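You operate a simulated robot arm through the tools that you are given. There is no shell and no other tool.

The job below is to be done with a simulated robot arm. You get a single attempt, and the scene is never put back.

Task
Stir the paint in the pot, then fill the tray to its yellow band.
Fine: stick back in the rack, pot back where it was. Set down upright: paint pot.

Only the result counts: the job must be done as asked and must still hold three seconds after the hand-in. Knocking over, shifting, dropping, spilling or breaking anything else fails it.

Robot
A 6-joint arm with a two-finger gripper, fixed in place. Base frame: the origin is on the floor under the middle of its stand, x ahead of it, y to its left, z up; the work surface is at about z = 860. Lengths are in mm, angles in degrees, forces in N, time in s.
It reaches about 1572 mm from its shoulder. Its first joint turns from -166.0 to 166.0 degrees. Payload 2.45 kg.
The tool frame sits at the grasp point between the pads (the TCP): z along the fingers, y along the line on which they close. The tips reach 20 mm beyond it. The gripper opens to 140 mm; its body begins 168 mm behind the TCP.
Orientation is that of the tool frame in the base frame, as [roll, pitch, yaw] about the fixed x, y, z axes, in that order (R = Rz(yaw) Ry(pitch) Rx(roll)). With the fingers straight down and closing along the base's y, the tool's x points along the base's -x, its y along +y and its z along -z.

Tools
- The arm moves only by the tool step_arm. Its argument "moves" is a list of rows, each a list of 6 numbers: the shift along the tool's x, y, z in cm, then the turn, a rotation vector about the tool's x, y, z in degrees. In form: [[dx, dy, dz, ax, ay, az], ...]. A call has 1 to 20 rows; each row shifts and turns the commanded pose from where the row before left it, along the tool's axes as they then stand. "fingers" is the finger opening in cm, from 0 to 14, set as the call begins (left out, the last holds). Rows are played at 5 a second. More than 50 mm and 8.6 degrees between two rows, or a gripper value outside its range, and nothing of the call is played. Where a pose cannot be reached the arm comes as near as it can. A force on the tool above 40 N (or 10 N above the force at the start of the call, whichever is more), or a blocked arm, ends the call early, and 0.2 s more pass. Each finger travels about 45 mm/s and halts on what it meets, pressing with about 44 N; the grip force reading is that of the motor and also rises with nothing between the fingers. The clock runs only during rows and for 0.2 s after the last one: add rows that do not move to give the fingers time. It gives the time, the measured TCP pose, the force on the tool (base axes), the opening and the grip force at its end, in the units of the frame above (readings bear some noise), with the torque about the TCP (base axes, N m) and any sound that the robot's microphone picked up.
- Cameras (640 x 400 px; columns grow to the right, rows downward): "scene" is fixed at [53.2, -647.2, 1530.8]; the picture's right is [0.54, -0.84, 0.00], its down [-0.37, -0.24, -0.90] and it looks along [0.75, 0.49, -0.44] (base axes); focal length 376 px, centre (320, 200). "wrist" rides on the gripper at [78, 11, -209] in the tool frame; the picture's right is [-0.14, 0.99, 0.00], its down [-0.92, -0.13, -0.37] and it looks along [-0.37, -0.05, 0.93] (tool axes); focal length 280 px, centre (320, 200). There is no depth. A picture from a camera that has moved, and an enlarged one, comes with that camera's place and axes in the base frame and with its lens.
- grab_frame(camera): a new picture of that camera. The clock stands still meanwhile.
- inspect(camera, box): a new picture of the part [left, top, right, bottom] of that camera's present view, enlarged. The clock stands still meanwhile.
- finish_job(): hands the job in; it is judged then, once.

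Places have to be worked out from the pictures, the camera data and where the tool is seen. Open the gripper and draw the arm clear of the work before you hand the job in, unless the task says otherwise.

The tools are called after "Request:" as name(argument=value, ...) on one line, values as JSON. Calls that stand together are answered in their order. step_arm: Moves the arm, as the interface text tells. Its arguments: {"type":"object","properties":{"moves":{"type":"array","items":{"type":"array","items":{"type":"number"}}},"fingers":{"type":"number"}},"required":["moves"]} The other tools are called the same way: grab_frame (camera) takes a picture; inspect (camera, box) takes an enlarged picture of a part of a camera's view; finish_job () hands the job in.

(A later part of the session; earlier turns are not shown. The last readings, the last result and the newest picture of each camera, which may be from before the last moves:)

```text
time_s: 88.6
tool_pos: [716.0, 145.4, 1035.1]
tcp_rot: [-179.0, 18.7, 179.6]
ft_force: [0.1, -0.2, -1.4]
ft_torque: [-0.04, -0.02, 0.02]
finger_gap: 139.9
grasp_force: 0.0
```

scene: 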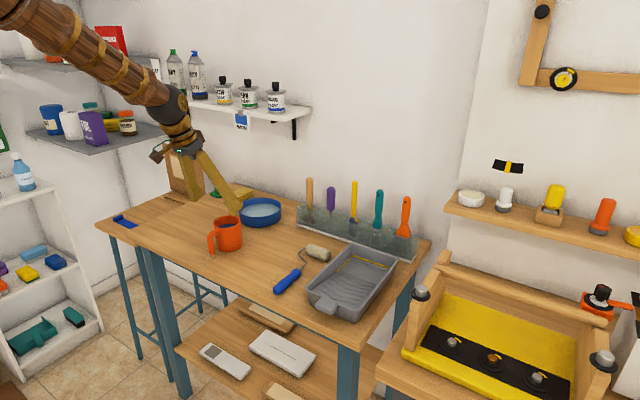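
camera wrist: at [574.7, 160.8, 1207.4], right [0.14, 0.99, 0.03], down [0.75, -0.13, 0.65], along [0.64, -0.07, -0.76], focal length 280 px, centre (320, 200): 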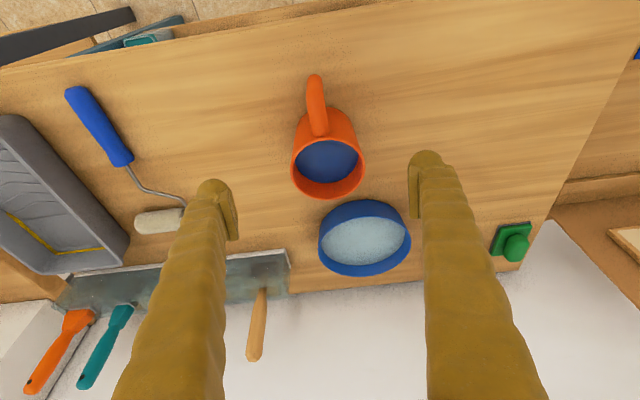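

The pose is steady, so I correct it: 3.7° in pitch, about 1° in roll, and 7 mm in +y.

Request:
step_arm(moves=[[0, 0.35, 0.2, -0.5, 1.9, -0.2], [0, 0.35, 0.2, -0.5, 1.8, -0.2], [0, 0, 0, 0, 0, 0], [0, 0, 0, 0, 0, 0]])

Request:
grab_frame(camera="wrist")

```text
time_s: 89.6
tool_pos: [717.7, 152.0, 1030.9]
tcp_rot: [-180.0, 14.9, -180.0]
ft_force: [0.8, 0.2, 0.6]
ft_torque: [0.01, -0.05, -0.01]
finger_gap: 140.0
grasp_force: 0.2
```

```text
taken
camera wrist: at [588.0, 164.4, 1212.9], right [0.13, 0.99, 0.03], down [0.79, -0.13, 0.59], along [0.59, -0.05, -0.8], focal length 280 px, centre (320, 200)
```

wrist: 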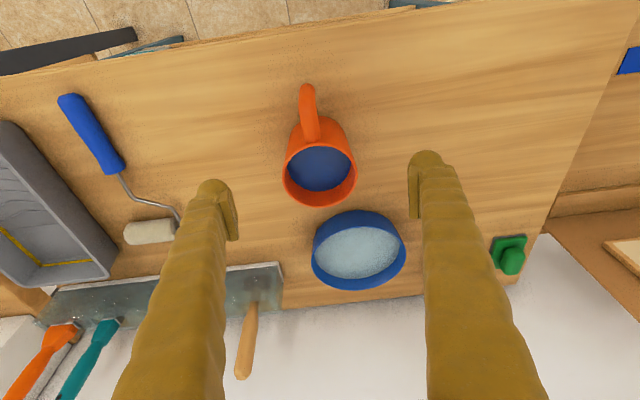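

The pose is now clean: 15° from vertical. I zoom in on the pot to recompute its exact centre before advancing.

Request:
inspect(camera="wrist", box=[270, 70, 370, 220])

Request:
inspect(camera="scene", box=[195, 200, 275, 260])

```text
2.67 times, centred on (320, 145) of wrist
camera zoom: at [588.0, 164.4, 1212.9], right [0.13, 0.99, 0.03], down [0.79, -0.13, 0.59], along [0.59, -0.05, -0.8], focal length 748 px, centre (320, 347)
```

zoom: 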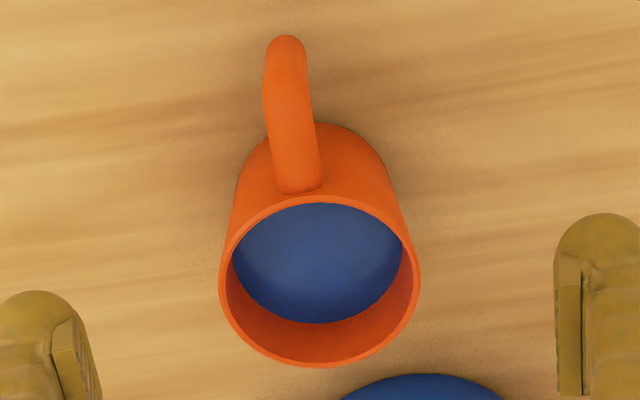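

```text
6.67 times, centred on (235, 230) of scene
camera zoom: at [53.2, -647.2, 1530.8], right [0.54, -0.84, 0.0], down [-0.37, -0.24, -0.9], along [0.75, 0.49, -0.44], focal length 2505 px, centre (887, 0)
```

zoom: 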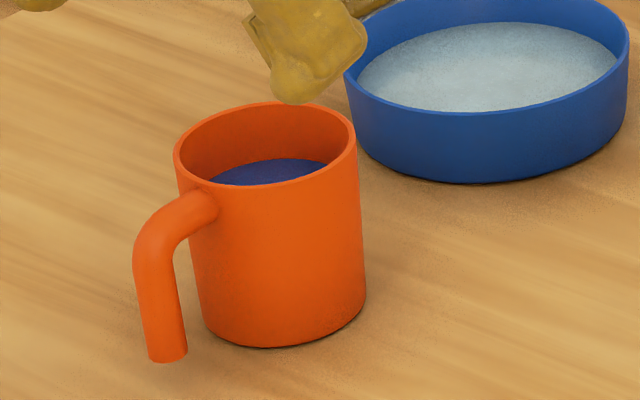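

The pot centre is at about (749.5, 152.5). I advance 130 mm along the finger direction so the pads come to mid-height again.

Request:
step_arm(moves=[[0.03, 0.01, 1.5, 0, 0, 0], [0.03, 0.01, 2.5, 0, 0, 0], [0.03, 0.01, 3, 0, 0, 0], [0.03, 0.01, 3, 0, 0, 0], [0.03, 0.01, 2, 0, 0, 0], [0.02, 0, 1, 0, 0, 0], [0, 0, 0, 0, 0, 0]])

Request:
grab_frame(camera="wrist")

Request:
inspect(camera="scene", box=[170, 130, 290, 270])

```text
time_s: 91.2
tool_pos: [751.0, 152.6, 905.3]
tcp_rot: [180.0, 14.8, 180.0]
ft_force: [0.2, 0.4, 0.3]
ft_torque: [0.03, 0.01, 0.03]
finger_gap: 140.1
grasp_force: 0.1
```

```text
taken
camera wrist: at [619.9, 164.7, 1087.3], right [0.13, 0.99, 0.03], down [0.79, -0.13, 0.59], along [0.59, -0.05, -0.8], focal length 280 px, centre (320, 200)
```

wrist: 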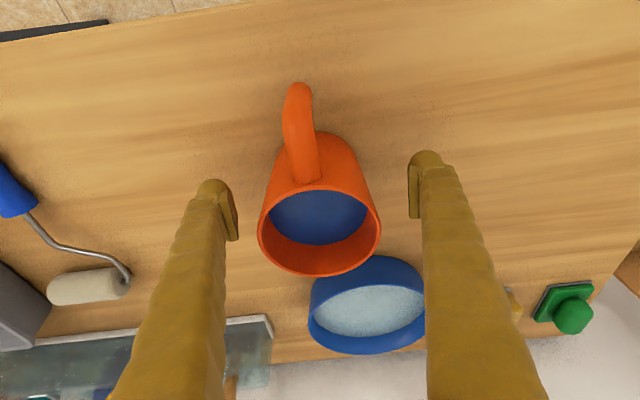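

```text
2.86 times, centred on (230, 200) of scene
camera zoom: at [53.2, -647.2, 1530.8], right [0.54, -0.84, 0.0], down [-0.37, -0.24, -0.9], along [0.75, 0.49, -0.44], focal length 1074 px, centre (577, 200)
```

zoom: 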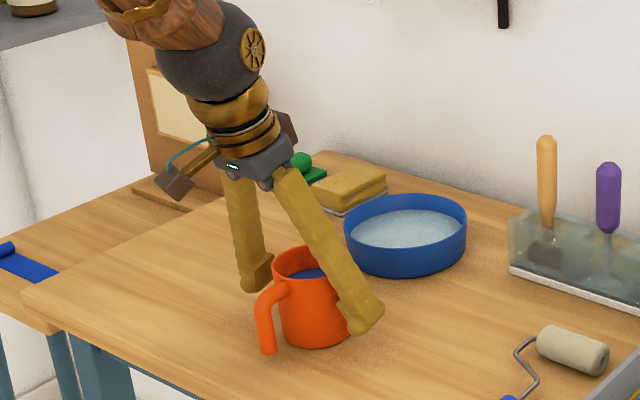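

The pot sits centred between the fingers, well clear of the bowl. I close the grip.

Request:
step_arm(moves=[[0, 0, 0, 0, 0, 0], [0, 0, 0, 0, 0, 0], [0, 0, 0, 0, 0, 0], [0, 0, 0, 0, 0, 0], [0, 0, 0, 0, 0, 0], [0, 0, 0, 0, 0, 0], [0, 0, 0, 0, 0, 0]], fingers=0)

Request:
grab_frame(camera="wrist")

Request:
inspect(camera="scene", box=[195, 200, 275, 260])

```text
time_s: 92.8
tool_pos: [749.6, 152.8, 907.0]
tcp_rot: [180.0, 14.9, -180.0]
ft_force: [0.6, -0.9, 3.4]
ft_torque: [-0.03, 0.09, 0.03]
finger_gap: 89.3
grasp_force: 43.6
```

```text
taken
camera wrist: at [619.9, 164.7, 1087.6], right [0.13, 0.99, 0.03], down [0.79, -0.13, 0.59], along [0.59, -0.05, -0.8], focal length 280 px, centre (320, 200)
```

wrist: 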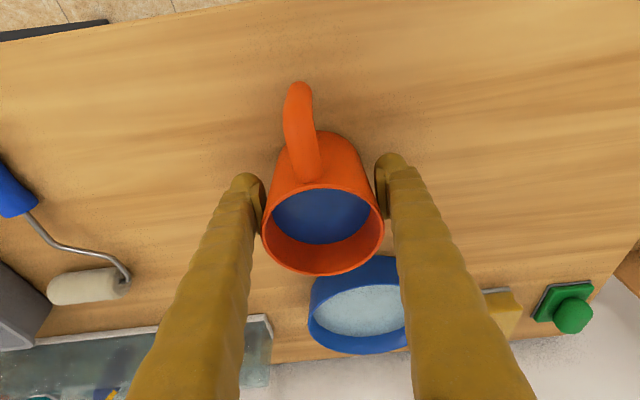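

```text
6.67 times, centred on (235, 230) of scene
camera zoom: at [53.2, -647.2, 1530.8], right [0.54, -0.84, 0.0], down [-0.37, -0.24, -0.9], along [0.75, 0.49, -0.44], focal length 2505 px, centre (887, 0)
```

zoom: 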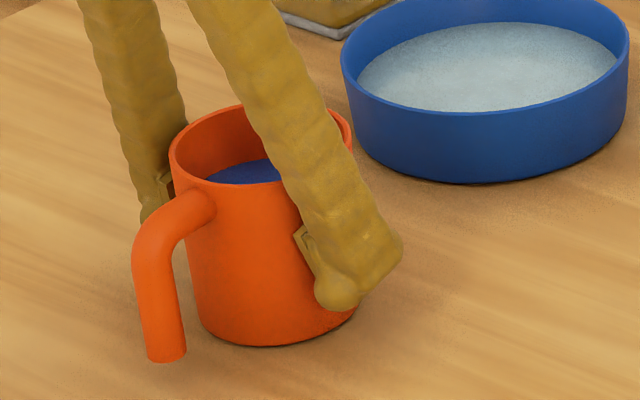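

The gap is 89 mm, meaning the splayed pads touch the pot high up near the rim, above its centre of mass. I open, go 15 mm lower so the contact is nearer mid-height, and close again.

Request:
step_arm(moves=[[0, 0, 0, 0, 0, 0], [0, 0, 0, 0, 0, 0], [0, 0, 0, 0, 0, 0], [0.1, 0, 0.4, 0, 0, 0], [0.15, 0, 0.55, 0, 0, 0], [0.14, 0, 0.5, 0, 0, 0], [0, 0, 0, 0, 0, 0]], fingers=11)

Request:
step_arm(moves=[[0, 0, 0, 0, 0, 0], [0, 0, 0, 0, 0, 0], [0, 0, 0, 0, 0, 0], [0, 0, 0, 0, 0, 0], [0, 0, 0, 0, 0, 0], [0, 0, 0, 0, 0, 0]], fingers=0)

Request:
grab_frame(camera="wrist")

Request:
inspect(camera="scene", box=[195, 200, 275, 260])

```text
time_s: 94.4
tool_pos: [750.4, 152.5, 890.6]
tcp_rot: [-180.0, 15.0, 179.9]
ft_force: [-0.1, -0.3, 1.4]
ft_torque: [-0.03, -0.04, 0.0]
finger_gap: 110.0
grasp_force: 0.0
```

```text
time_s: 95.8
tool_pos: [750.1, 153.1, 891.2]
tcp_rot: [-180.0, 15.0, -180.0]
ft_force: [-0.5, 1.1, 2.4]
ft_torque: [0.06, -0.02, -0.05]
finger_gap: 88.1
grasp_force: 44.4
```

```text
taken
camera wrist: at [619.9, 164.5, 1072.1], right [0.13, 0.99, 0.03], down [0.79, -0.13, 0.59], along [0.59, -0.05, -0.8], focal length 280 px, centre (320, 200)
```

wrist: 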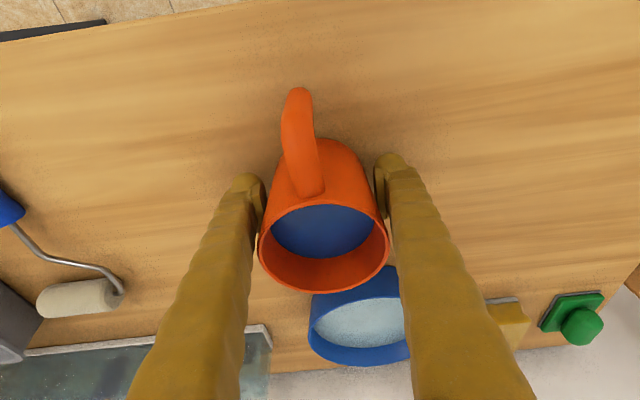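

```text
6.67 times, centred on (235, 230) of scene
camera zoom: at [53.2, -647.2, 1530.8], right [0.54, -0.84, 0.0], down [-0.37, -0.24, -0.9], along [0.75, 0.49, -0.44], focal length 2505 px, centre (887, 0)
```

zoom: 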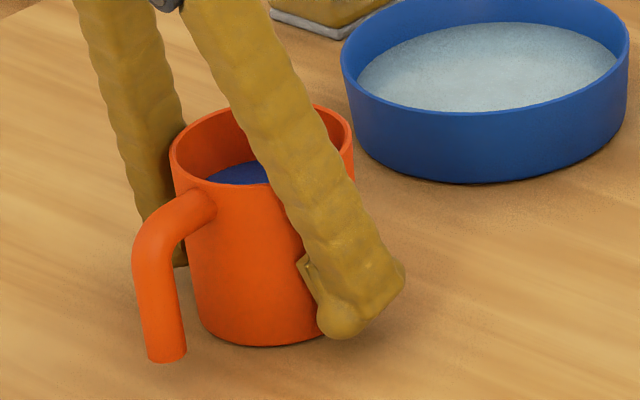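

Contact is now lower on the pot. I lift straight up 10 cm, slowly at first.

Request:
step_arm(moves=[[-0.08, 0, -0.3, 0, 0, 0], [-0.13, 0, -0.5, 0, 0, 0], [-0.2, 0, -0.8, 0, 0, 0], [-0.32, 0, -1.2, 0, 0, 0], [-0.4, 0, -1.5, 0, 0, 0], [-0.45, 0, -1.7, 0, 0, 0], [-0.45, 0, -1.7, 0, 0, 0], [-0.3, 0, -1.1, 0, 0, 0], [-0.16, 0, -0.6, 0, 0, 0], [-0.08, 0, -0.3, 0, 0, 0], [0, 0, 0, 0, 0, 0], [0, 0, 0, 0, 0, 0]])

Request:
grab_frame(camera="wrist")

Request:
inspect(camera="scene", box=[170, 130, 290, 270])

```text
time_s: 98.4
tool_pos: [750.6, 154.2, 990.9]
tcp_rot: [-179.9, 14.8, 180.0]
ft_force: [0.0, -0.1, -4.1]
ft_torque: [0.0, -0.1, 0.01]
finger_gap: 88.0
grasp_force: 44.1
```

```text
taken
camera wrist: at [619.6, 164.3, 1172.1], right [0.13, 0.99, 0.03], down [0.79, -0.13, 0.59], along [0.59, -0.05, -0.8], focal length 280 px, centre (320, 200)
```

wrist: 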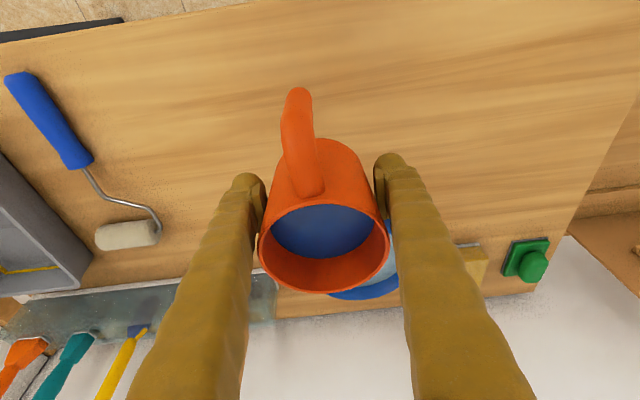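

```text
2.86 times, centred on (230, 200) of scene
camera zoom: at [53.2, -647.2, 1530.8], right [0.54, -0.84, 0.0], down [-0.37, -0.24, -0.9], along [0.75, 0.49, -0.44], focal length 1074 px, centre (577, 200)
```

zoom: 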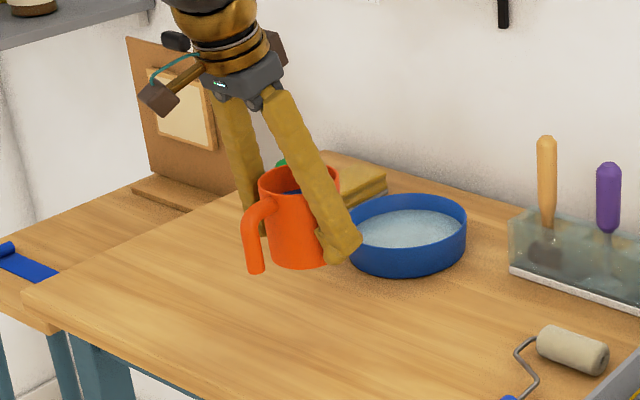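

The pot is held unchanged in the steeper grip. I move along -y toward the tray in two stages, checking reach as I cross y=0.

Request:
step_arm(moves=[[0, -0.6, 0, 0, 0, 0], [0, -1.4, 0, 0, 0, 0], [0, -2.0, 0, 0, 0, 0], [0, -2.4, 0, 0, 0, 0], [0, -2.4, 0, 0, 0, 0], [0, -2.4, 0, 0, 0, 0], [0, -2.4, 0, 0, 0, 0], [0, -2.4, 0, 0, 0, 0], [0, -2.0, 0, 0, 0, 0], [0, -1.4, 0, 0, 0, 0], [0, -0.6, 0, 0, 0, 0], [0, 0, 0, 0, 0, 0]])

Request:
inspect(camera="scene", box=[180, 80, 380, 280])

```text
time_s: 101.0
tool_pos: [749.7, -48.1, 991.9]
tcp_rot: [-180.0, 15.1, -180.0]
ft_force: [0.1, 0.1, -4.2]
ft_torque: [0.01, -0.04, 0.02]
finger_gap: 88.2
grasp_force: 44.0
```

```text
2.00 times, centred on (280, 180) of scene
camera zoom: at [53.2, -647.2, 1530.8], right [0.54, -0.84, 0.0], down [-0.37, -0.24, -0.9], along [0.75, 0.49, -0.44], focal length 752 px, centre (400, 240)
```

zoom: 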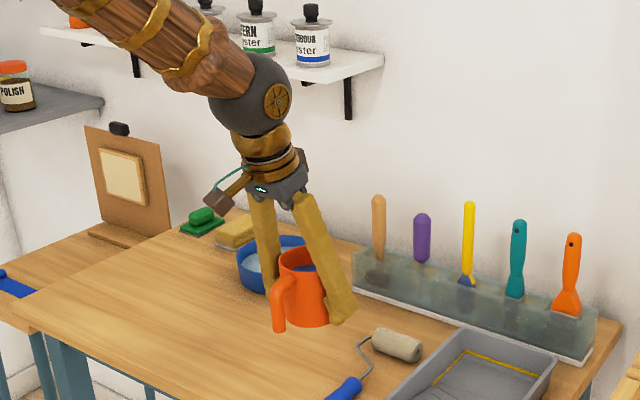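

Crossing y=0 worked cleanly with the pot level. I continue to the tray at about y=-270, shifting slightly back in x.

Request:
step_arm(moves=[[0, -0.6, 0, 0, 0, 0], [0.1, -1.4, -0.03, 0, 0, 0], [0.1, -2.0, -0.03, 0, 0, 0], [0.16, -2.4, -0.04, 0, 0, 0], [0.16, -2.4, -0.04, 0, 0, 0], [0.16, -2.4, -0.04, 0, 0, 0], [0.16, -2.4, -0.04, 0, 0, 0], [0.16, -2.4, -0.04, 0, 0, 0], [0.16, -2.4, -0.05, 0, 0, 0], [0, -2.0, 0, 0, 0, 0], [0, -1.2, 0, 0, 0, 0], [0, -0.6, 0, 0, 0, 0], [0, 0, 0, 0, 0, 0], [0, 0, 0, 0, 0, 0]])

Request:
grab_frame(camera="scene")

Request:
grab_frame(camera="wrist")

```text
time_s: 104.0
tool_pos: [738.0, -268.4, 990.2]
tcp_rot: [-180.0, 14.9, 180.0]
ft_force: [0.5, -0.4, -4.2]
ft_torque: [-0.01, -0.05, -0.02]
finger_gap: 87.9
grasp_force: 44.2
```

```text
taken
```

scene: 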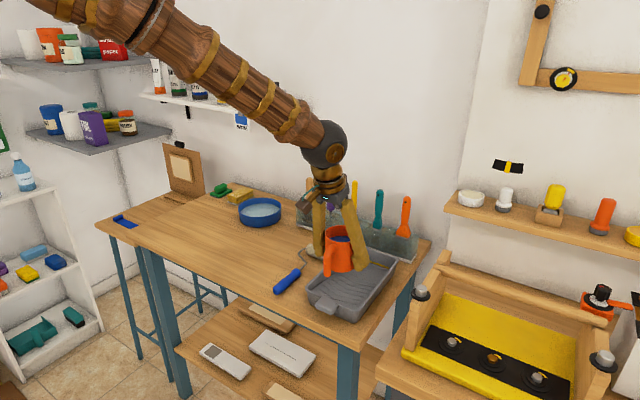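

```text
taken
camera wrist: at [607.2, -256.9, 1173.0], right [0.13, 0.99, 0.03], down [0.79, -0.13, 0.59], along [0.59, -0.05, -0.8], focal length 280 px, centre (320, 200)
```

wrist: 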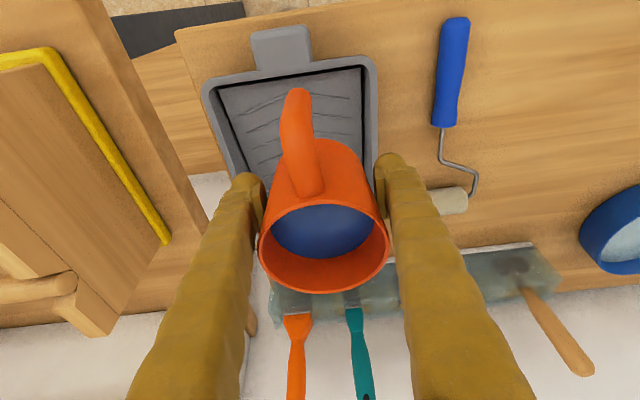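

The pot hangs upright over the tray. I check which part of the yellow band the scene camera can still see from here.

Request:
inspect(camera="scene", box=[300, 220, 410, 320])

```text
4.00 times, centred on (355, 270) of scene
camera zoom: at [53.2, -647.2, 1530.8], right [0.54, -0.84, 0.0], down [-0.37, -0.24, -0.9], along [0.75, 0.49, -0.44], focal length 1503 px, centre (180, -80)
```

zoom: 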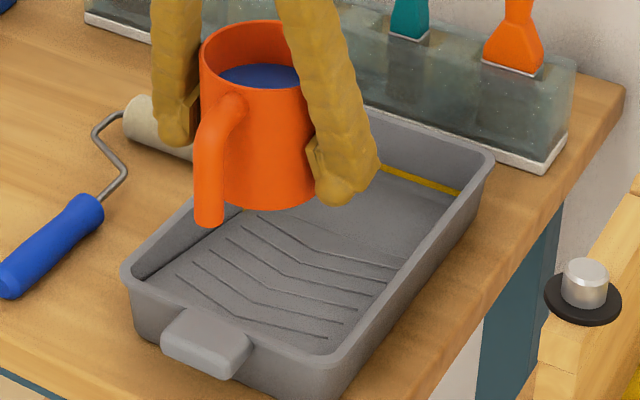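

About half of the far band and the ramp edge stay visible, which is enough to judge the level. I lower 1.5 cm and tilt the first 24° (below the pouring angle) to confirm the pot follows the grip.

Request:
step_arm(moves=[[0.13, 0, 0.5, 0, 0, 0], [0.13, 0, 0.5, 0, 0, 0], [0.13, 0, 0.45, 0, 0, 0], [0, 0, 0, 0, 2, 0], [0, 0, 0, 0, 4, 0], [0, 0, 0, 0, 4, 0], [0, 0, 0, 0, 4, 0], [0, 0, 0, 0, 4, 0], [0, 0, 0, 0, 4, 0], [0, 0, 0, 0, 2, 0], [0, 0, 0, 0, 0, 0], [0, 0, 0, 0, 0, 0]])

Request:
inspect(camera="scene", box=[290, 170, 430, 320])

Request:
grab_frame(camera="wrist")

```text
time_s: 106.6
tool_pos: [736.8, -268.9, 975.9]
tcp_rot: [-179.9, -9.0, 179.8]
ft_force: [0.3, -0.1, -4.3]
ft_torque: [0.01, -0.04, 0.01]
finger_gap: 88.4
grasp_force: 43.1
```

```text
2.67 times, centred on (360, 245) of scene
camera zoom: at [53.2, -647.2, 1530.8], right [0.54, -0.84, 0.0], down [-0.37, -0.24, -0.9], along [0.75, 0.49, -0.44], focal length 1002 px, centre (213, 80)
```

zoom: 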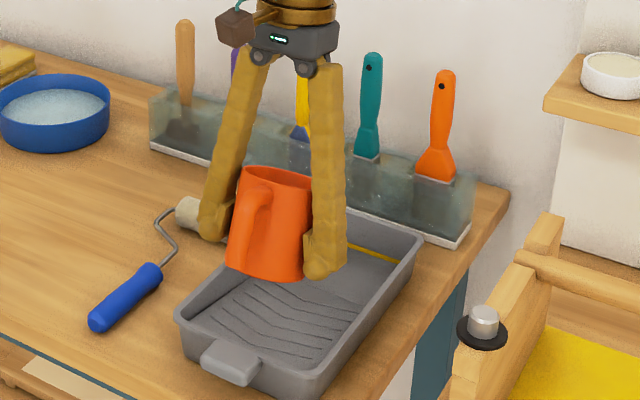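

```text
taken
camera wrist: at [692.8, -258.1, 1194.7], right [0.14, 0.99, -0.02], down [0.97, -0.13, 0.22], along [0.21, -0.05, -0.98], focal length 280 px, centre (320, 200)
```

wrist: 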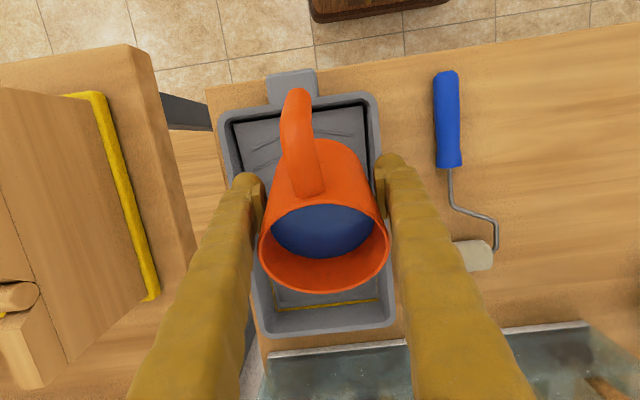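

The pot follows the grip exactly and the lip is over the well with the band visible in both cameras. I tilt on to about 32° and look for any flow.

Request:
step_arm(moves=[[0, 0, 0, 0, 2, 0], [0, 0, 0, 0, 2, 0], [0, 0, 0, 0, 2, 0], [0, 0, 0, 0, 2, 0], [0, 0, 0, 0, 0, 0], [0, 0, 0, 0, 0, 0], [0, 0, 0, 0, 0, 0]])

Request:
inspect(camera="scene", box=[300, 220, 410, 320])

Request:
inspect(camera="wrist", box=[220, 130, 420, 350])

```text
time_s: 108.2
tool_pos: [737.8, -269.6, 975.1]
tcp_rot: [-180.0, -17.1, 179.8]
ft_force: [0.1, -0.1, -3.8]
ft_torque: [0.02, -0.01, 0.0]
finger_gap: 87.9
grasp_force: 43.8
```

```text
4.00 times, centred on (355, 270) of scene
camera zoom: at [53.2, -647.2, 1530.8], right [0.54, -0.84, 0.0], down [-0.37, -0.24, -0.9], along [0.75, 0.49, -0.44], focal length 1503 px, centre (180, -80)
```

zoom: 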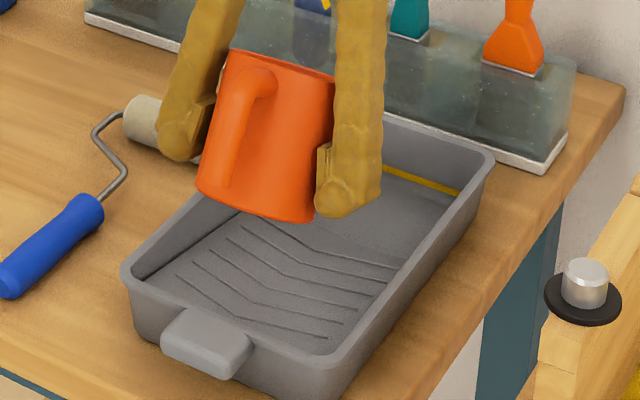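

```text
1.82 times, centred on (320, 240) of wrist
camera zoom: at [723.7, -258.0, 1198.5], right [0.13, 0.99, -0.04], down [0.99, -0.13, 0.08], along [0.08, -0.05, -1.0], focal length 510 px, centre (320, 127)
```

zoom: 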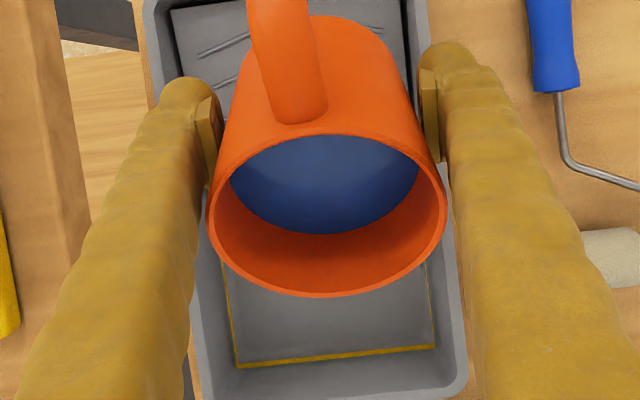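

No flow yet at 32°. I keep tilting in 2° steps with short dwells, checking after each few degrees.

Request:
step_arm(moves=[[0, 0, 0, 0, 2, 0], [0, 0, 0, 0, 2, 0], [0, 0, 0, 0, 0, 0], [0, 0, 0, 0, 0, 0]])

Request:
inspect(camera="scene", box=[300, 220, 410, 320])

Request:
inspect(camera="wrist", box=[220, 130, 420, 350])

```text
time_s: 109.2
tool_pos: [737.5, -270.3, 975.9]
tcp_rot: [180.0, -21.2, 179.9]
ft_force: [-0.8, 0.3, -4.9]
ft_torque: [0.0, -0.05, 0.0]
finger_gap: 87.8
grasp_force: 43.8
```

```text
4.00 times, centred on (355, 270) of scene
camera zoom: at [53.2, -647.2, 1530.8], right [0.54, -0.84, 0.0], down [-0.37, -0.24, -0.9], along [0.75, 0.49, -0.44], focal length 1503 px, centre (180, -80)
```

zoom: 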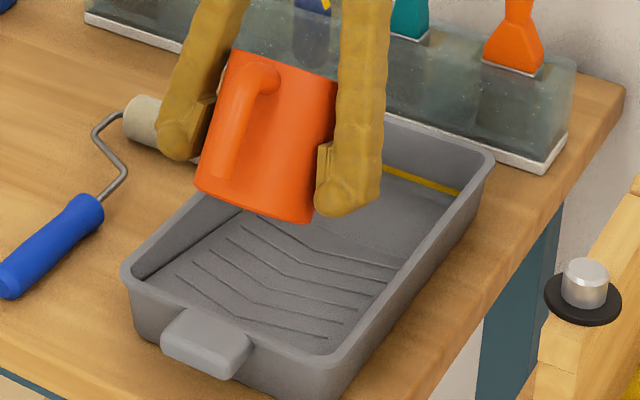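

```text
1.82 times, centred on (320, 240) of wrist
camera zoom: at [738.6, -258.0, 1199.0], right [0.13, 0.99, -0.05], down [0.99, -0.13, 0.01], along [0.01, -0.05, -1.0], focal length 510 px, centre (320, 127)
```

zoom: 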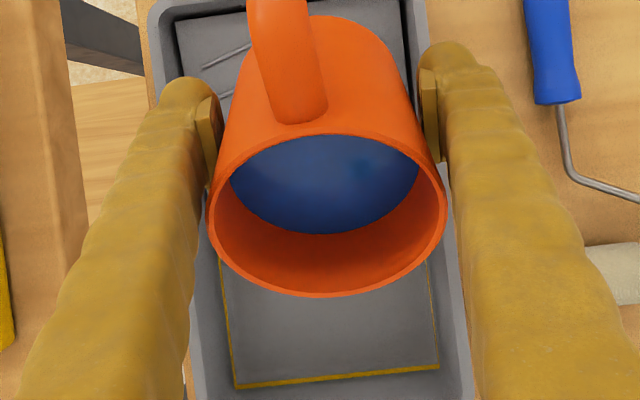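

Still nothing at 36°. I go on to 40° in small steps.

Request:
step_arm(moves=[[0, 0, 0, 0, 1.5, 0], [0, 0, 0, 0, 1, 0], [0, 0, 0, 0, 0, 0], [0, 0, 0, 0, 0, 0]])

Request:
inspect(camera="wrist", box=[220, 130, 420, 350])

Request:
step_arm(moves=[[0, 0, 0, 0, 1, 0], [0, 0, 0, 0, 1, 0], [0, 0, 0, 0, 0, 0], [0, 0, 0, 0, 0, 0]])

Request:
inspect(camera="wrist", box=[220, 130, 420, 350])

Request:
inspect(camera="scene", box=[300, 220, 410, 320])

```text
time_s: 110.2
tool_pos: [738.3, -269.4, 975.3]
tcp_rot: [-179.9, -23.7, 179.9]
ft_force: [0.1, -0.6, -4.0]
ft_torque: [0.0, -0.02, 0.0]
finger_gap: 88.1
grasp_force: 44.3
```

```text
1.82 times, centred on (320, 240) of wrist
camera zoom: at [748.3, -258.2, 1198.4], right [0.13, 0.99, -0.06], down [0.99, -0.13, -0.03], along [-0.04, -0.05, -1.0], focal length 510 px, centre (320, 127)
```

zoom: 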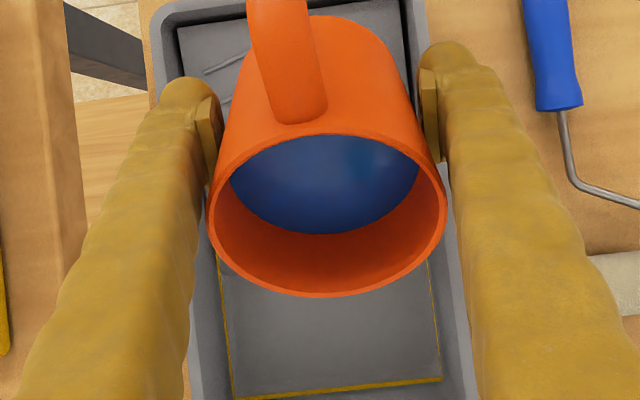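

```text
time_s: 111.2
tool_pos: [737.3, -269.4, 975.3]
tcp_rot: [179.9, -25.6, 180.0]
ft_force: [-1.0, -0.3, -3.5]
ft_torque: [0.05, -0.03, 0.0]
finger_gap: 88.0
grasp_force: 44.1
```

```text
1.82 times, centred on (320, 240) of wrist
camera zoom: at [756.5, -258.4, 1197.8], right [0.12, 0.99, -0.06], down [0.99, -0.13, -0.06], along [-0.07, -0.05, -1.0], focal length 510 px, centre (320, 127)
```

zoom: 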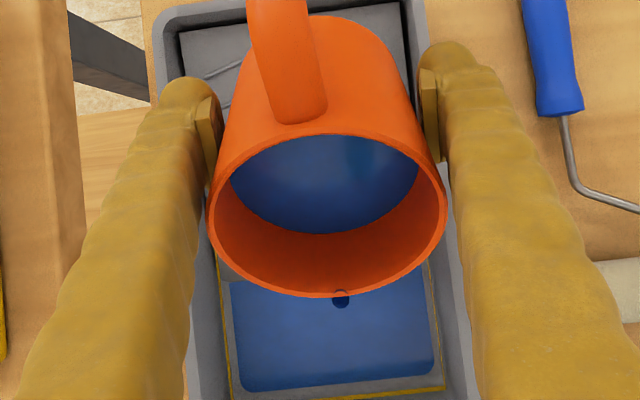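

```text
4.00 times, centred on (355, 270) of scene
camera zoom: at [53.2, -647.2, 1530.8], right [0.54, -0.84, 0.0], down [-0.37, -0.24, -0.9], along [0.75, 0.49, -0.44], focal length 1503 px, centre (180, -80)
```

zoom: 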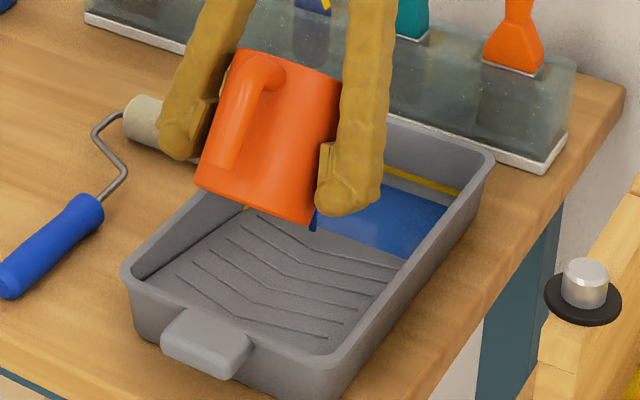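

Paint has started to flow at about 40.6° and is pooling in the well. I zoom in on the band to judge the level before letting time pass.

Request:
inspect(camera="scene", box=[345, 245, 405, 290])

Request:
inspect(camera="wrist", box=[280, 280, 380, 350])

```text
8.89 times, centred on (375, 268) of scene
camera zoom: at [53.2, -647.2, 1530.8], right [0.54, -0.84, 0.0], down [-0.37, -0.24, -0.9], along [0.75, 0.49, -0.44], focal length 3341 px, centre (-169, -400)
```

zoom: 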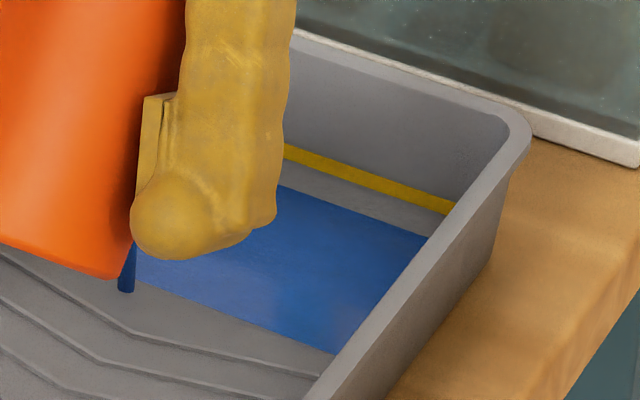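

```text
5.71 times, centred on (330, 315) of wrist
camera zoom: at [756.5, -258.4, 1197.8], right [0.12, 0.99, -0.06], down [0.99, -0.13, -0.06], along [-0.07, -0.05, -1.0], focal length 1602 px, centre (263, -457)
```

zoom: 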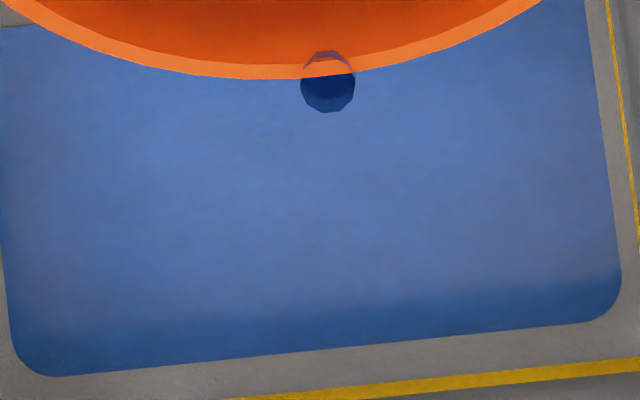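

The paint surface is still clearly below the band. I hold the tilt for one short step to learn the flow rate.

Request:
step_arm(moves=[[0, 0, 0, 0, 0, 0]])

Request:
inspect(camera="scene", box=[345, 245, 405, 290])

Request:
inspect(camera="wrist", box=[220, 130, 420, 350])

```text
time_s: 111.6
tool_pos: [737.7, -270.0, 974.9]
tcp_rot: [-180.0, -25.6, 179.9]
ft_force: [-1.3, 0.0, -3.8]
ft_torque: [0.03, -0.01, -0.01]
finger_gap: 88.0
grasp_force: 43.9
```

```text
8.89 times, centred on (375, 268) of scene
camera zoom: at [53.2, -647.2, 1530.8], right [0.54, -0.84, 0.0], down [-0.37, -0.24, -0.9], along [0.75, 0.49, -0.44], focal length 3341 px, centre (-169, -400)
```

zoom: 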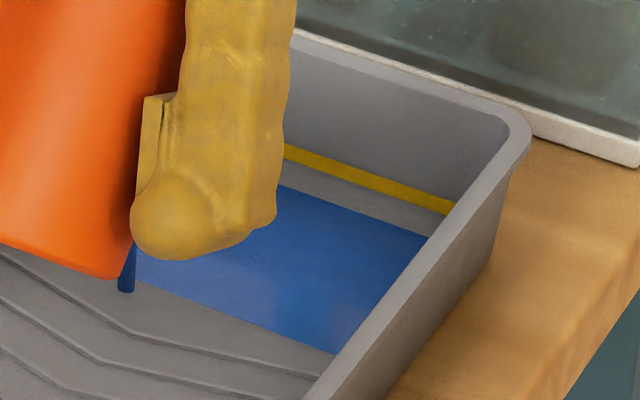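

```text
1.82 times, centred on (320, 240) of wrist
camera zoom: at [756.5, -258.4, 1197.8], right [0.12, 0.99, -0.06], down [0.99, -0.13, -0.06], along [-0.07, -0.05, -1.0], focal length 510 px, centre (320, 127)
```

zoom: 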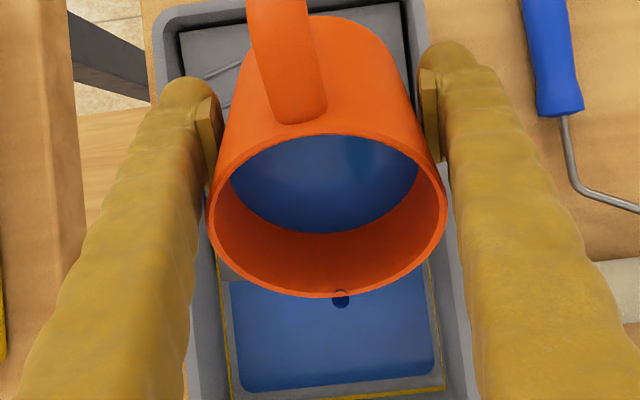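

The flow is slow and the level barely changes. I hold for another 1.2 s.

Request:
step_arm(moves=[[0, 0, 0, 0, 0, 0], [0, 0, 0, 0, 0, 0], [0, 0, 0, 0, 0, 0], [0, 0, 0, 0, 0, 0], [0, 0, 0, 0, 0, 0]])

Request:
inspect(camera="scene", box=[345, 245, 405, 290])

Request:
inspect(camera="wrist", box=[220, 130, 420, 350])

```text
time_s: 112.8
tool_pos: [738.9, -270.6, 975.7]
tcp_rot: [180.0, -25.5, 179.9]
ft_force: [0.4, -0.1, -4.1]
ft_torque: [0.02, -0.04, 0.01]
finger_gap: 87.8
grasp_force: 43.8
```

```text
8.89 times, centred on (375, 268) of scene
camera zoom: at [53.2, -647.2, 1530.8], right [0.54, -0.84, 0.0], down [-0.37, -0.24, -0.9], along [0.75, 0.49, -0.44], focal length 3341 px, centre (-169, -400)
```

zoom: 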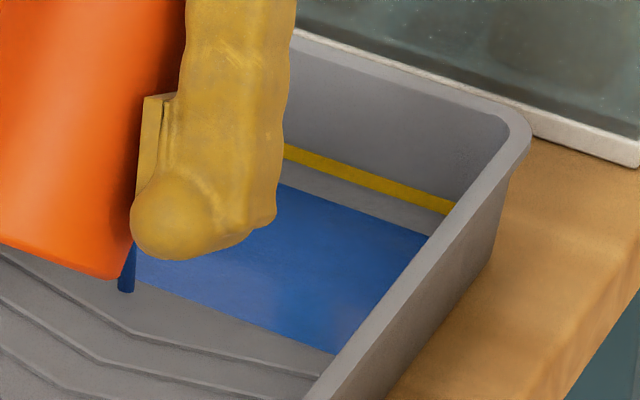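

```text
1.82 times, centred on (320, 240) of wrist
camera zoom: at [756.5, -258.4, 1197.8], right [0.12, 0.99, -0.06], down [0.99, -0.13, -0.06], along [-0.07, -0.05, -1.0], focal length 510 px, centre (320, 127)
```

zoom: 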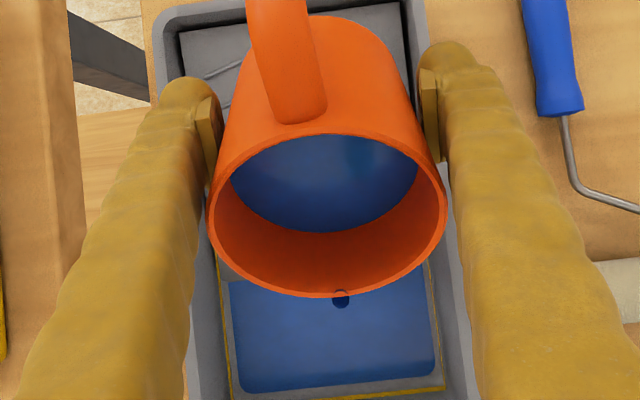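

The level rises very slowly (a trickle). I tilt 1.5° more and hold about 1 s.

Request:
step_arm(moves=[[0, 0, 0, 0, 0.75, 0], [0, 0, 0, 0, 0.75, 0], [0, 0, 0, 0, 0, 0], [0, 0, 0, 0, 0, 0], [0, 0, 0, 0, 0, 0]])

Request:
inspect(camera="scene", box=[345, 245, 405, 290])

Request:
inspect(camera="wrist", box=[220, 130, 420, 350])

```text
time_s: 114.0
tool_pos: [739.0, -269.4, 975.0]
tcp_rot: [180.0, -27.2, 179.9]
ft_force: [-0.4, 0.7, -4.6]
ft_torque: [-0.01, -0.02, 0.0]
finger_gap: 87.9
grasp_force: 43.4
```

```text
8.89 times, centred on (375, 268) of scene
camera zoom: at [53.2, -647.2, 1530.8], right [0.54, -0.84, 0.0], down [-0.37, -0.24, -0.9], along [0.75, 0.49, -0.44], focal length 3341 px, centre (-169, -400)
```

zoom: 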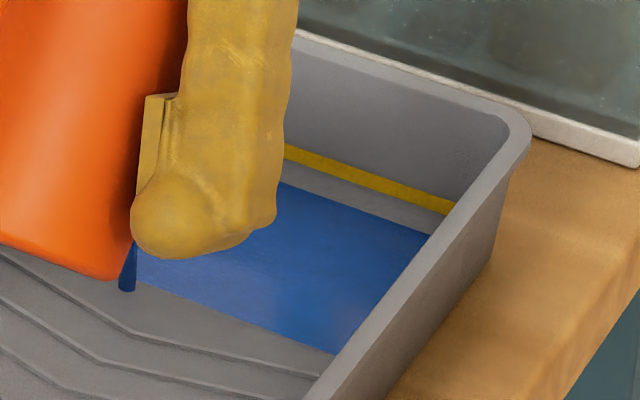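

```text
1.82 times, centred on (320, 240) of wrist
camera zoom: at [762.4, -258.4, 1197.1], right [0.12, 0.99, -0.06], down [0.99, -0.13, -0.09], along [-0.1, -0.05, -0.99], focal length 510 px, centre (320, 127)
```

zoom: 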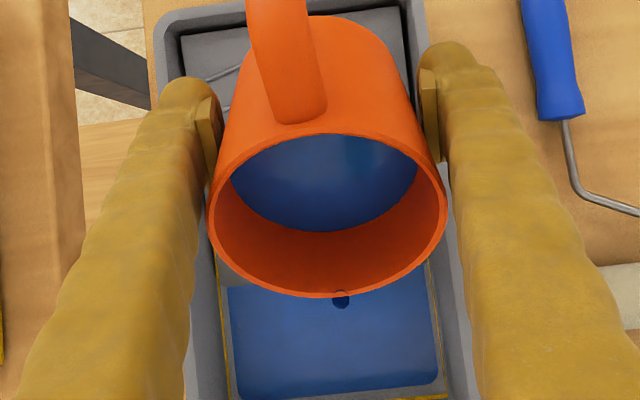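

Still a slow trickle; the surface needs to rise a few millimetres more. I tilt 2° further and hold about 1 s again.

Request:
step_arm(moves=[[0, 0, 0, 0, 1, 0], [0, 0, 0, 0, 1, 0], [0, 0, 0, 0, 0, 0], [0, 0, 0, 0, 0, 0], [0, 0, 0, 0, 0, 0], [0, 0, 0, 0, 0, 0]])

Request:
inspect(camera="scene", box=[345, 245, 405, 290])

Request:
inspect(camera="wrist", box=[220, 130, 420, 350])

```text
time_s: 115.4
tool_pos: [738.4, -269.6, 976.0]
tcp_rot: [-180.0, -29.1, 179.8]
ft_force: [0.5, 0.0, -3.7]
ft_torque: [0.01, -0.03, 0.0]
finger_gap: 87.8
grasp_force: 44.0
```

```text
8.89 times, centred on (375, 268) of scene
camera zoom: at [53.2, -647.2, 1530.8], right [0.54, -0.84, 0.0], down [-0.37, -0.24, -0.9], along [0.75, 0.49, -0.44], focal length 3341 px, centre (-169, -400)
```

zoom: 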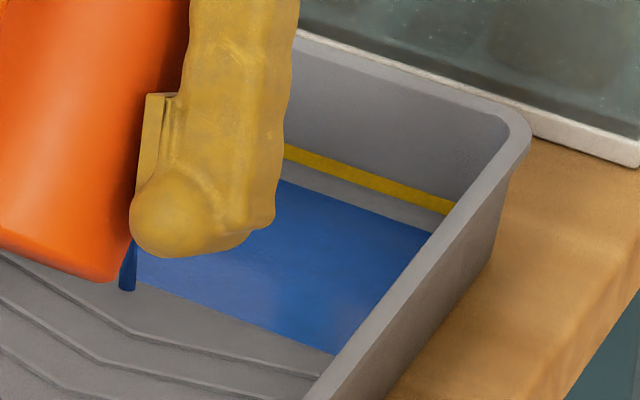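

```text
1.82 times, centred on (320, 240) of wrist
camera zoom: at [769.8, -258.3, 1196.2], right [0.12, 0.99, -0.07], down [0.98, -0.13, -0.12], along [-0.13, -0.05, -0.99], focal length 510 px, centre (320, 127)
```

zoom: 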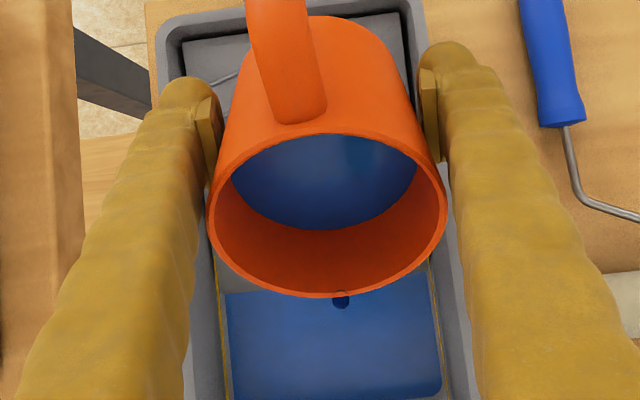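

By my measurement the band spans z≈874–880 and the paint is near 871, rising about 0.4 mm/s. I continue the slow pour with a little more tilt over 1.8 s.

Request:
step_arm(moves=[[0, 0, 0, 0, 0.7, 0], [0, 0, 0, 0, 0.7, 0], [0, 0, 0, 0, 0.6, 0], [0, 0, 0, 0, 0, 0], [0, 0, 0, 0, 0, 0], [0, 0, 0, 0, 0, 0], [0, 0, 0, 0, 0, 0], [0, 0, 0, 0, 0, 0]])

Request:
inspect(camera="scene", box=[345, 245, 405, 290])

Request:
inspect(camera="wrist", box=[220, 130, 420, 400])

```text
time_s: 117.2
tool_pos: [737.9, -268.8, 975.7]
tcp_rot: [-179.9, -31.0, 179.9]
ft_force: [0.1, -0.5, -4.6]
ft_torque: [0.01, -0.01, -0.02]
finger_gap: 87.7
grasp_force: 44.2
```

```text
8.89 times, centred on (375, 268) of scene
camera zoom: at [53.2, -647.2, 1530.8], right [0.54, -0.84, 0.0], down [-0.37, -0.24, -0.9], along [0.75, 0.49, -0.44], focal length 3341 px, centre (-169, -400)
```

zoom: 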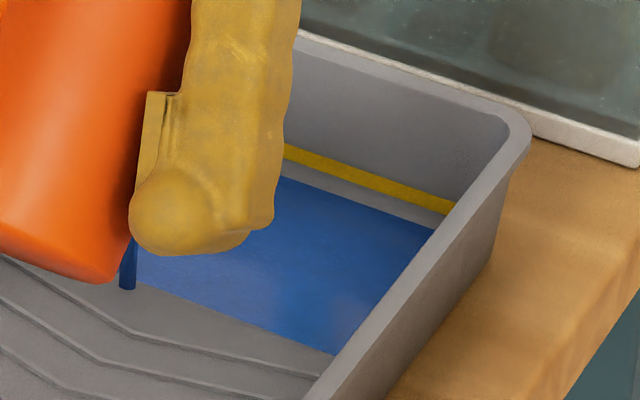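

```text
1.48 times, centred on (320, 265) of wrist
camera zoom: at [777.7, -258.0, 1194.9], right [0.12, 0.99, -0.07], down [0.98, -0.13, -0.16], along [-0.17, -0.05, -0.98], focal length 415 px, centre (320, 104)
```

zoom: 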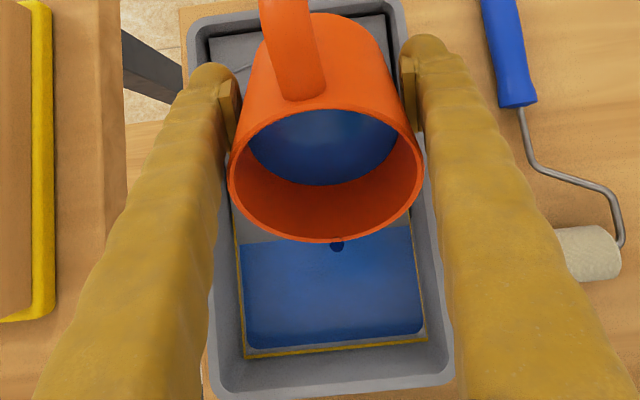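

The paint edge is climbing toward the band (about 1 mm/s now). I hold this tilt for 1.2 s more.

Request:
step_arm(moves=[[0, 0, 0, 0, 0, 0], [0, 0, 0, 0, 0, 0], [0, 0, 0, 0, 0, 0], [0, 0, 0, 0, 0, 0], [0, 0, 0, 0, 0, 0]])

Request:
inspect(camera="scene", box=[345, 245, 405, 290])

Request:
inspect(camera="wrist", box=[270, 270, 400, 380])

```text
time_s: 118.4
tool_pos: [736.9, -269.3, 975.3]
tcp_rot: [-179.9, -31.1, 179.9]
ft_force: [1.1, 0.2, -4.3]
ft_torque: [0.0, 0.0, 0.03]
finger_gap: 88.0
grasp_force: 44.8
```

```text
8.89 times, centred on (375, 268) of scene
camera zoom: at [53.2, -647.2, 1530.8], right [0.54, -0.84, 0.0], down [-0.37, -0.24, -0.9], along [0.75, 0.49, -0.44], focal length 3341 px, centre (-169, -400)
```

zoom: 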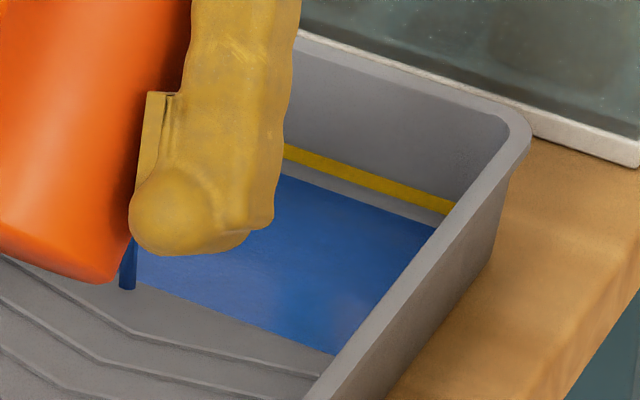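

```text
3.64 times, centred on (335, 325) of wrist
camera zoom: at [777.7, -258.0, 1194.8], right [0.12, 0.99, -0.07], down [0.98, -0.13, -0.16], along [-0.17, -0.05, -0.98], focal length 1020 px, centre (266, -254)
```

zoom: 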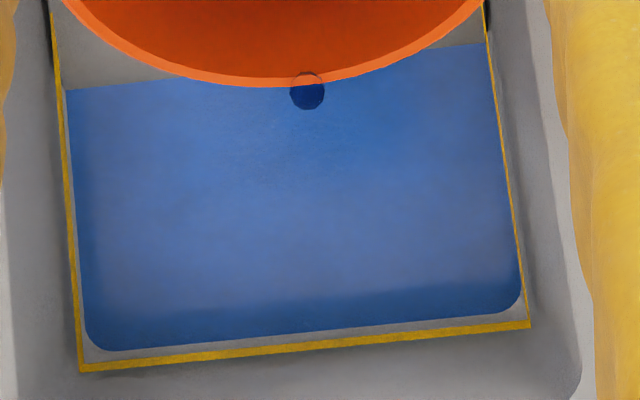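

The wrist view shows the blue surface just 3 mm short of the yellow line on the far side and almost touching at the sides. I tilt 1° more and hold about 1.2 s.

Request:
step_arm(moves=[[0, 0, 0, 0, 0.5, 0], [0, 0, 0, 0, 0.5, 0], [0, 0, 0, 0, 0, 0], [0, 0, 0, 0, 0, 0], [0, 0, 0, 0, 0, 0]])

Request:
inspect(camera="scene", box=[345, 245, 405, 290])

Request:
inspect(camera="wrist", box=[270, 270, 400, 380])

```text
time_s: 119.6
tool_pos: [738.2, -269.4, 975.7]
tcp_rot: [179.9, -32.0, 179.9]
ft_force: [-0.7, -0.2, -3.6]
ft_torque: [0.02, -0.01, -0.01]
finger_gap: 88.0
grasp_force: 43.5
```

```text
8.89 times, centred on (375, 268) of scene
camera zoom: at [53.2, -647.2, 1530.8], right [0.54, -0.84, 0.0], down [-0.37, -0.24, -0.9], along [0.75, 0.49, -0.44], focal length 3341 px, centre (-169, -400)
```

zoom: 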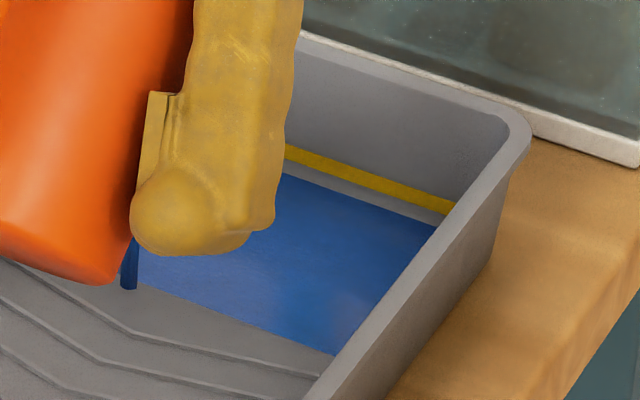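

```text
3.64 times, centred on (335, 325) of wrist
camera zoom: at [781.7, -258.2, 1193.8], right [0.12, 0.99, -0.07], down [0.98, -0.13, -0.18], along [-0.18, -0.05, -0.98], focal length 1020 px, centre (266, -254)
```

zoom: 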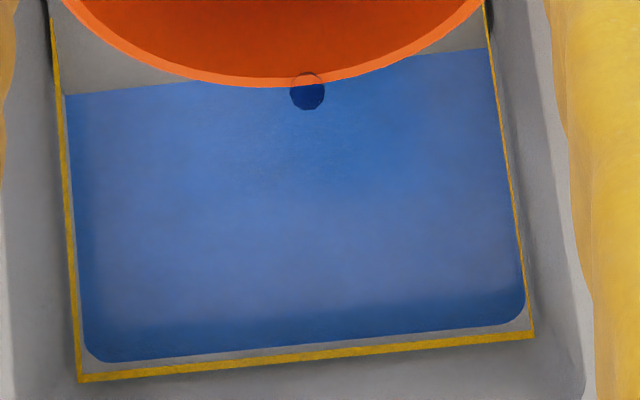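

Progress is slow but steady. I tilt 2° more and hold about 1.6 s.

Request:
step_arm(moves=[[0, 0, 0, 0, 0.7, 0], [0, 0, 0, 0, 0.7, 0], [0, 0, 0, 0, 0.6, 0], [0, 0, 0, 0, 0, 0], [0, 0, 0, 0, 0, 0], [0, 0, 0, 0, 0, 0], [0, 0, 0, 0, 0, 0]])

Request:
inspect(camera="scene", box=[345, 245, 405, 290])

Request:
inspect(camera="wrist", box=[270, 270, 400, 380])

```text
time_s: 121.2
tool_pos: [737.4, -269.1, 975.5]
tcp_rot: [-180.0, -34.1, 179.9]
ft_force: [0.2, -0.4, -3.1]
ft_torque: [0.02, -0.01, 0.0]
finger_gap: 87.8
grasp_force: 43.6
```

```text
8.89 times, centred on (375, 268) of scene
camera zoom: at [53.2, -647.2, 1530.8], right [0.54, -0.84, 0.0], down [-0.37, -0.24, -0.9], along [0.75, 0.49, -0.44], focal length 3341 px, centre (-169, -400)
```

zoom: 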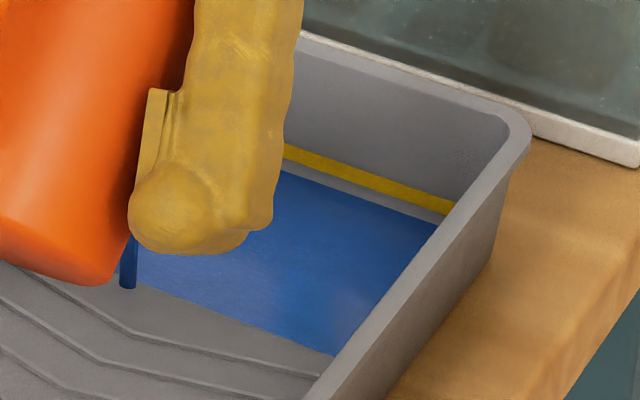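

```text
3.64 times, centred on (335, 325) of wrist
camera zoom: at [789.1, -257.8, 1192.6], right [0.11, 0.99, -0.08], down [0.97, -0.13, -0.21], along [-0.22, -0.05, -0.97], focal length 1020 px, centre (266, -254)
```

zoom: 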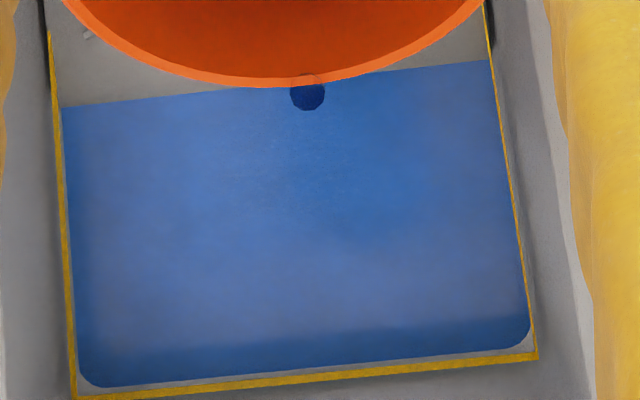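

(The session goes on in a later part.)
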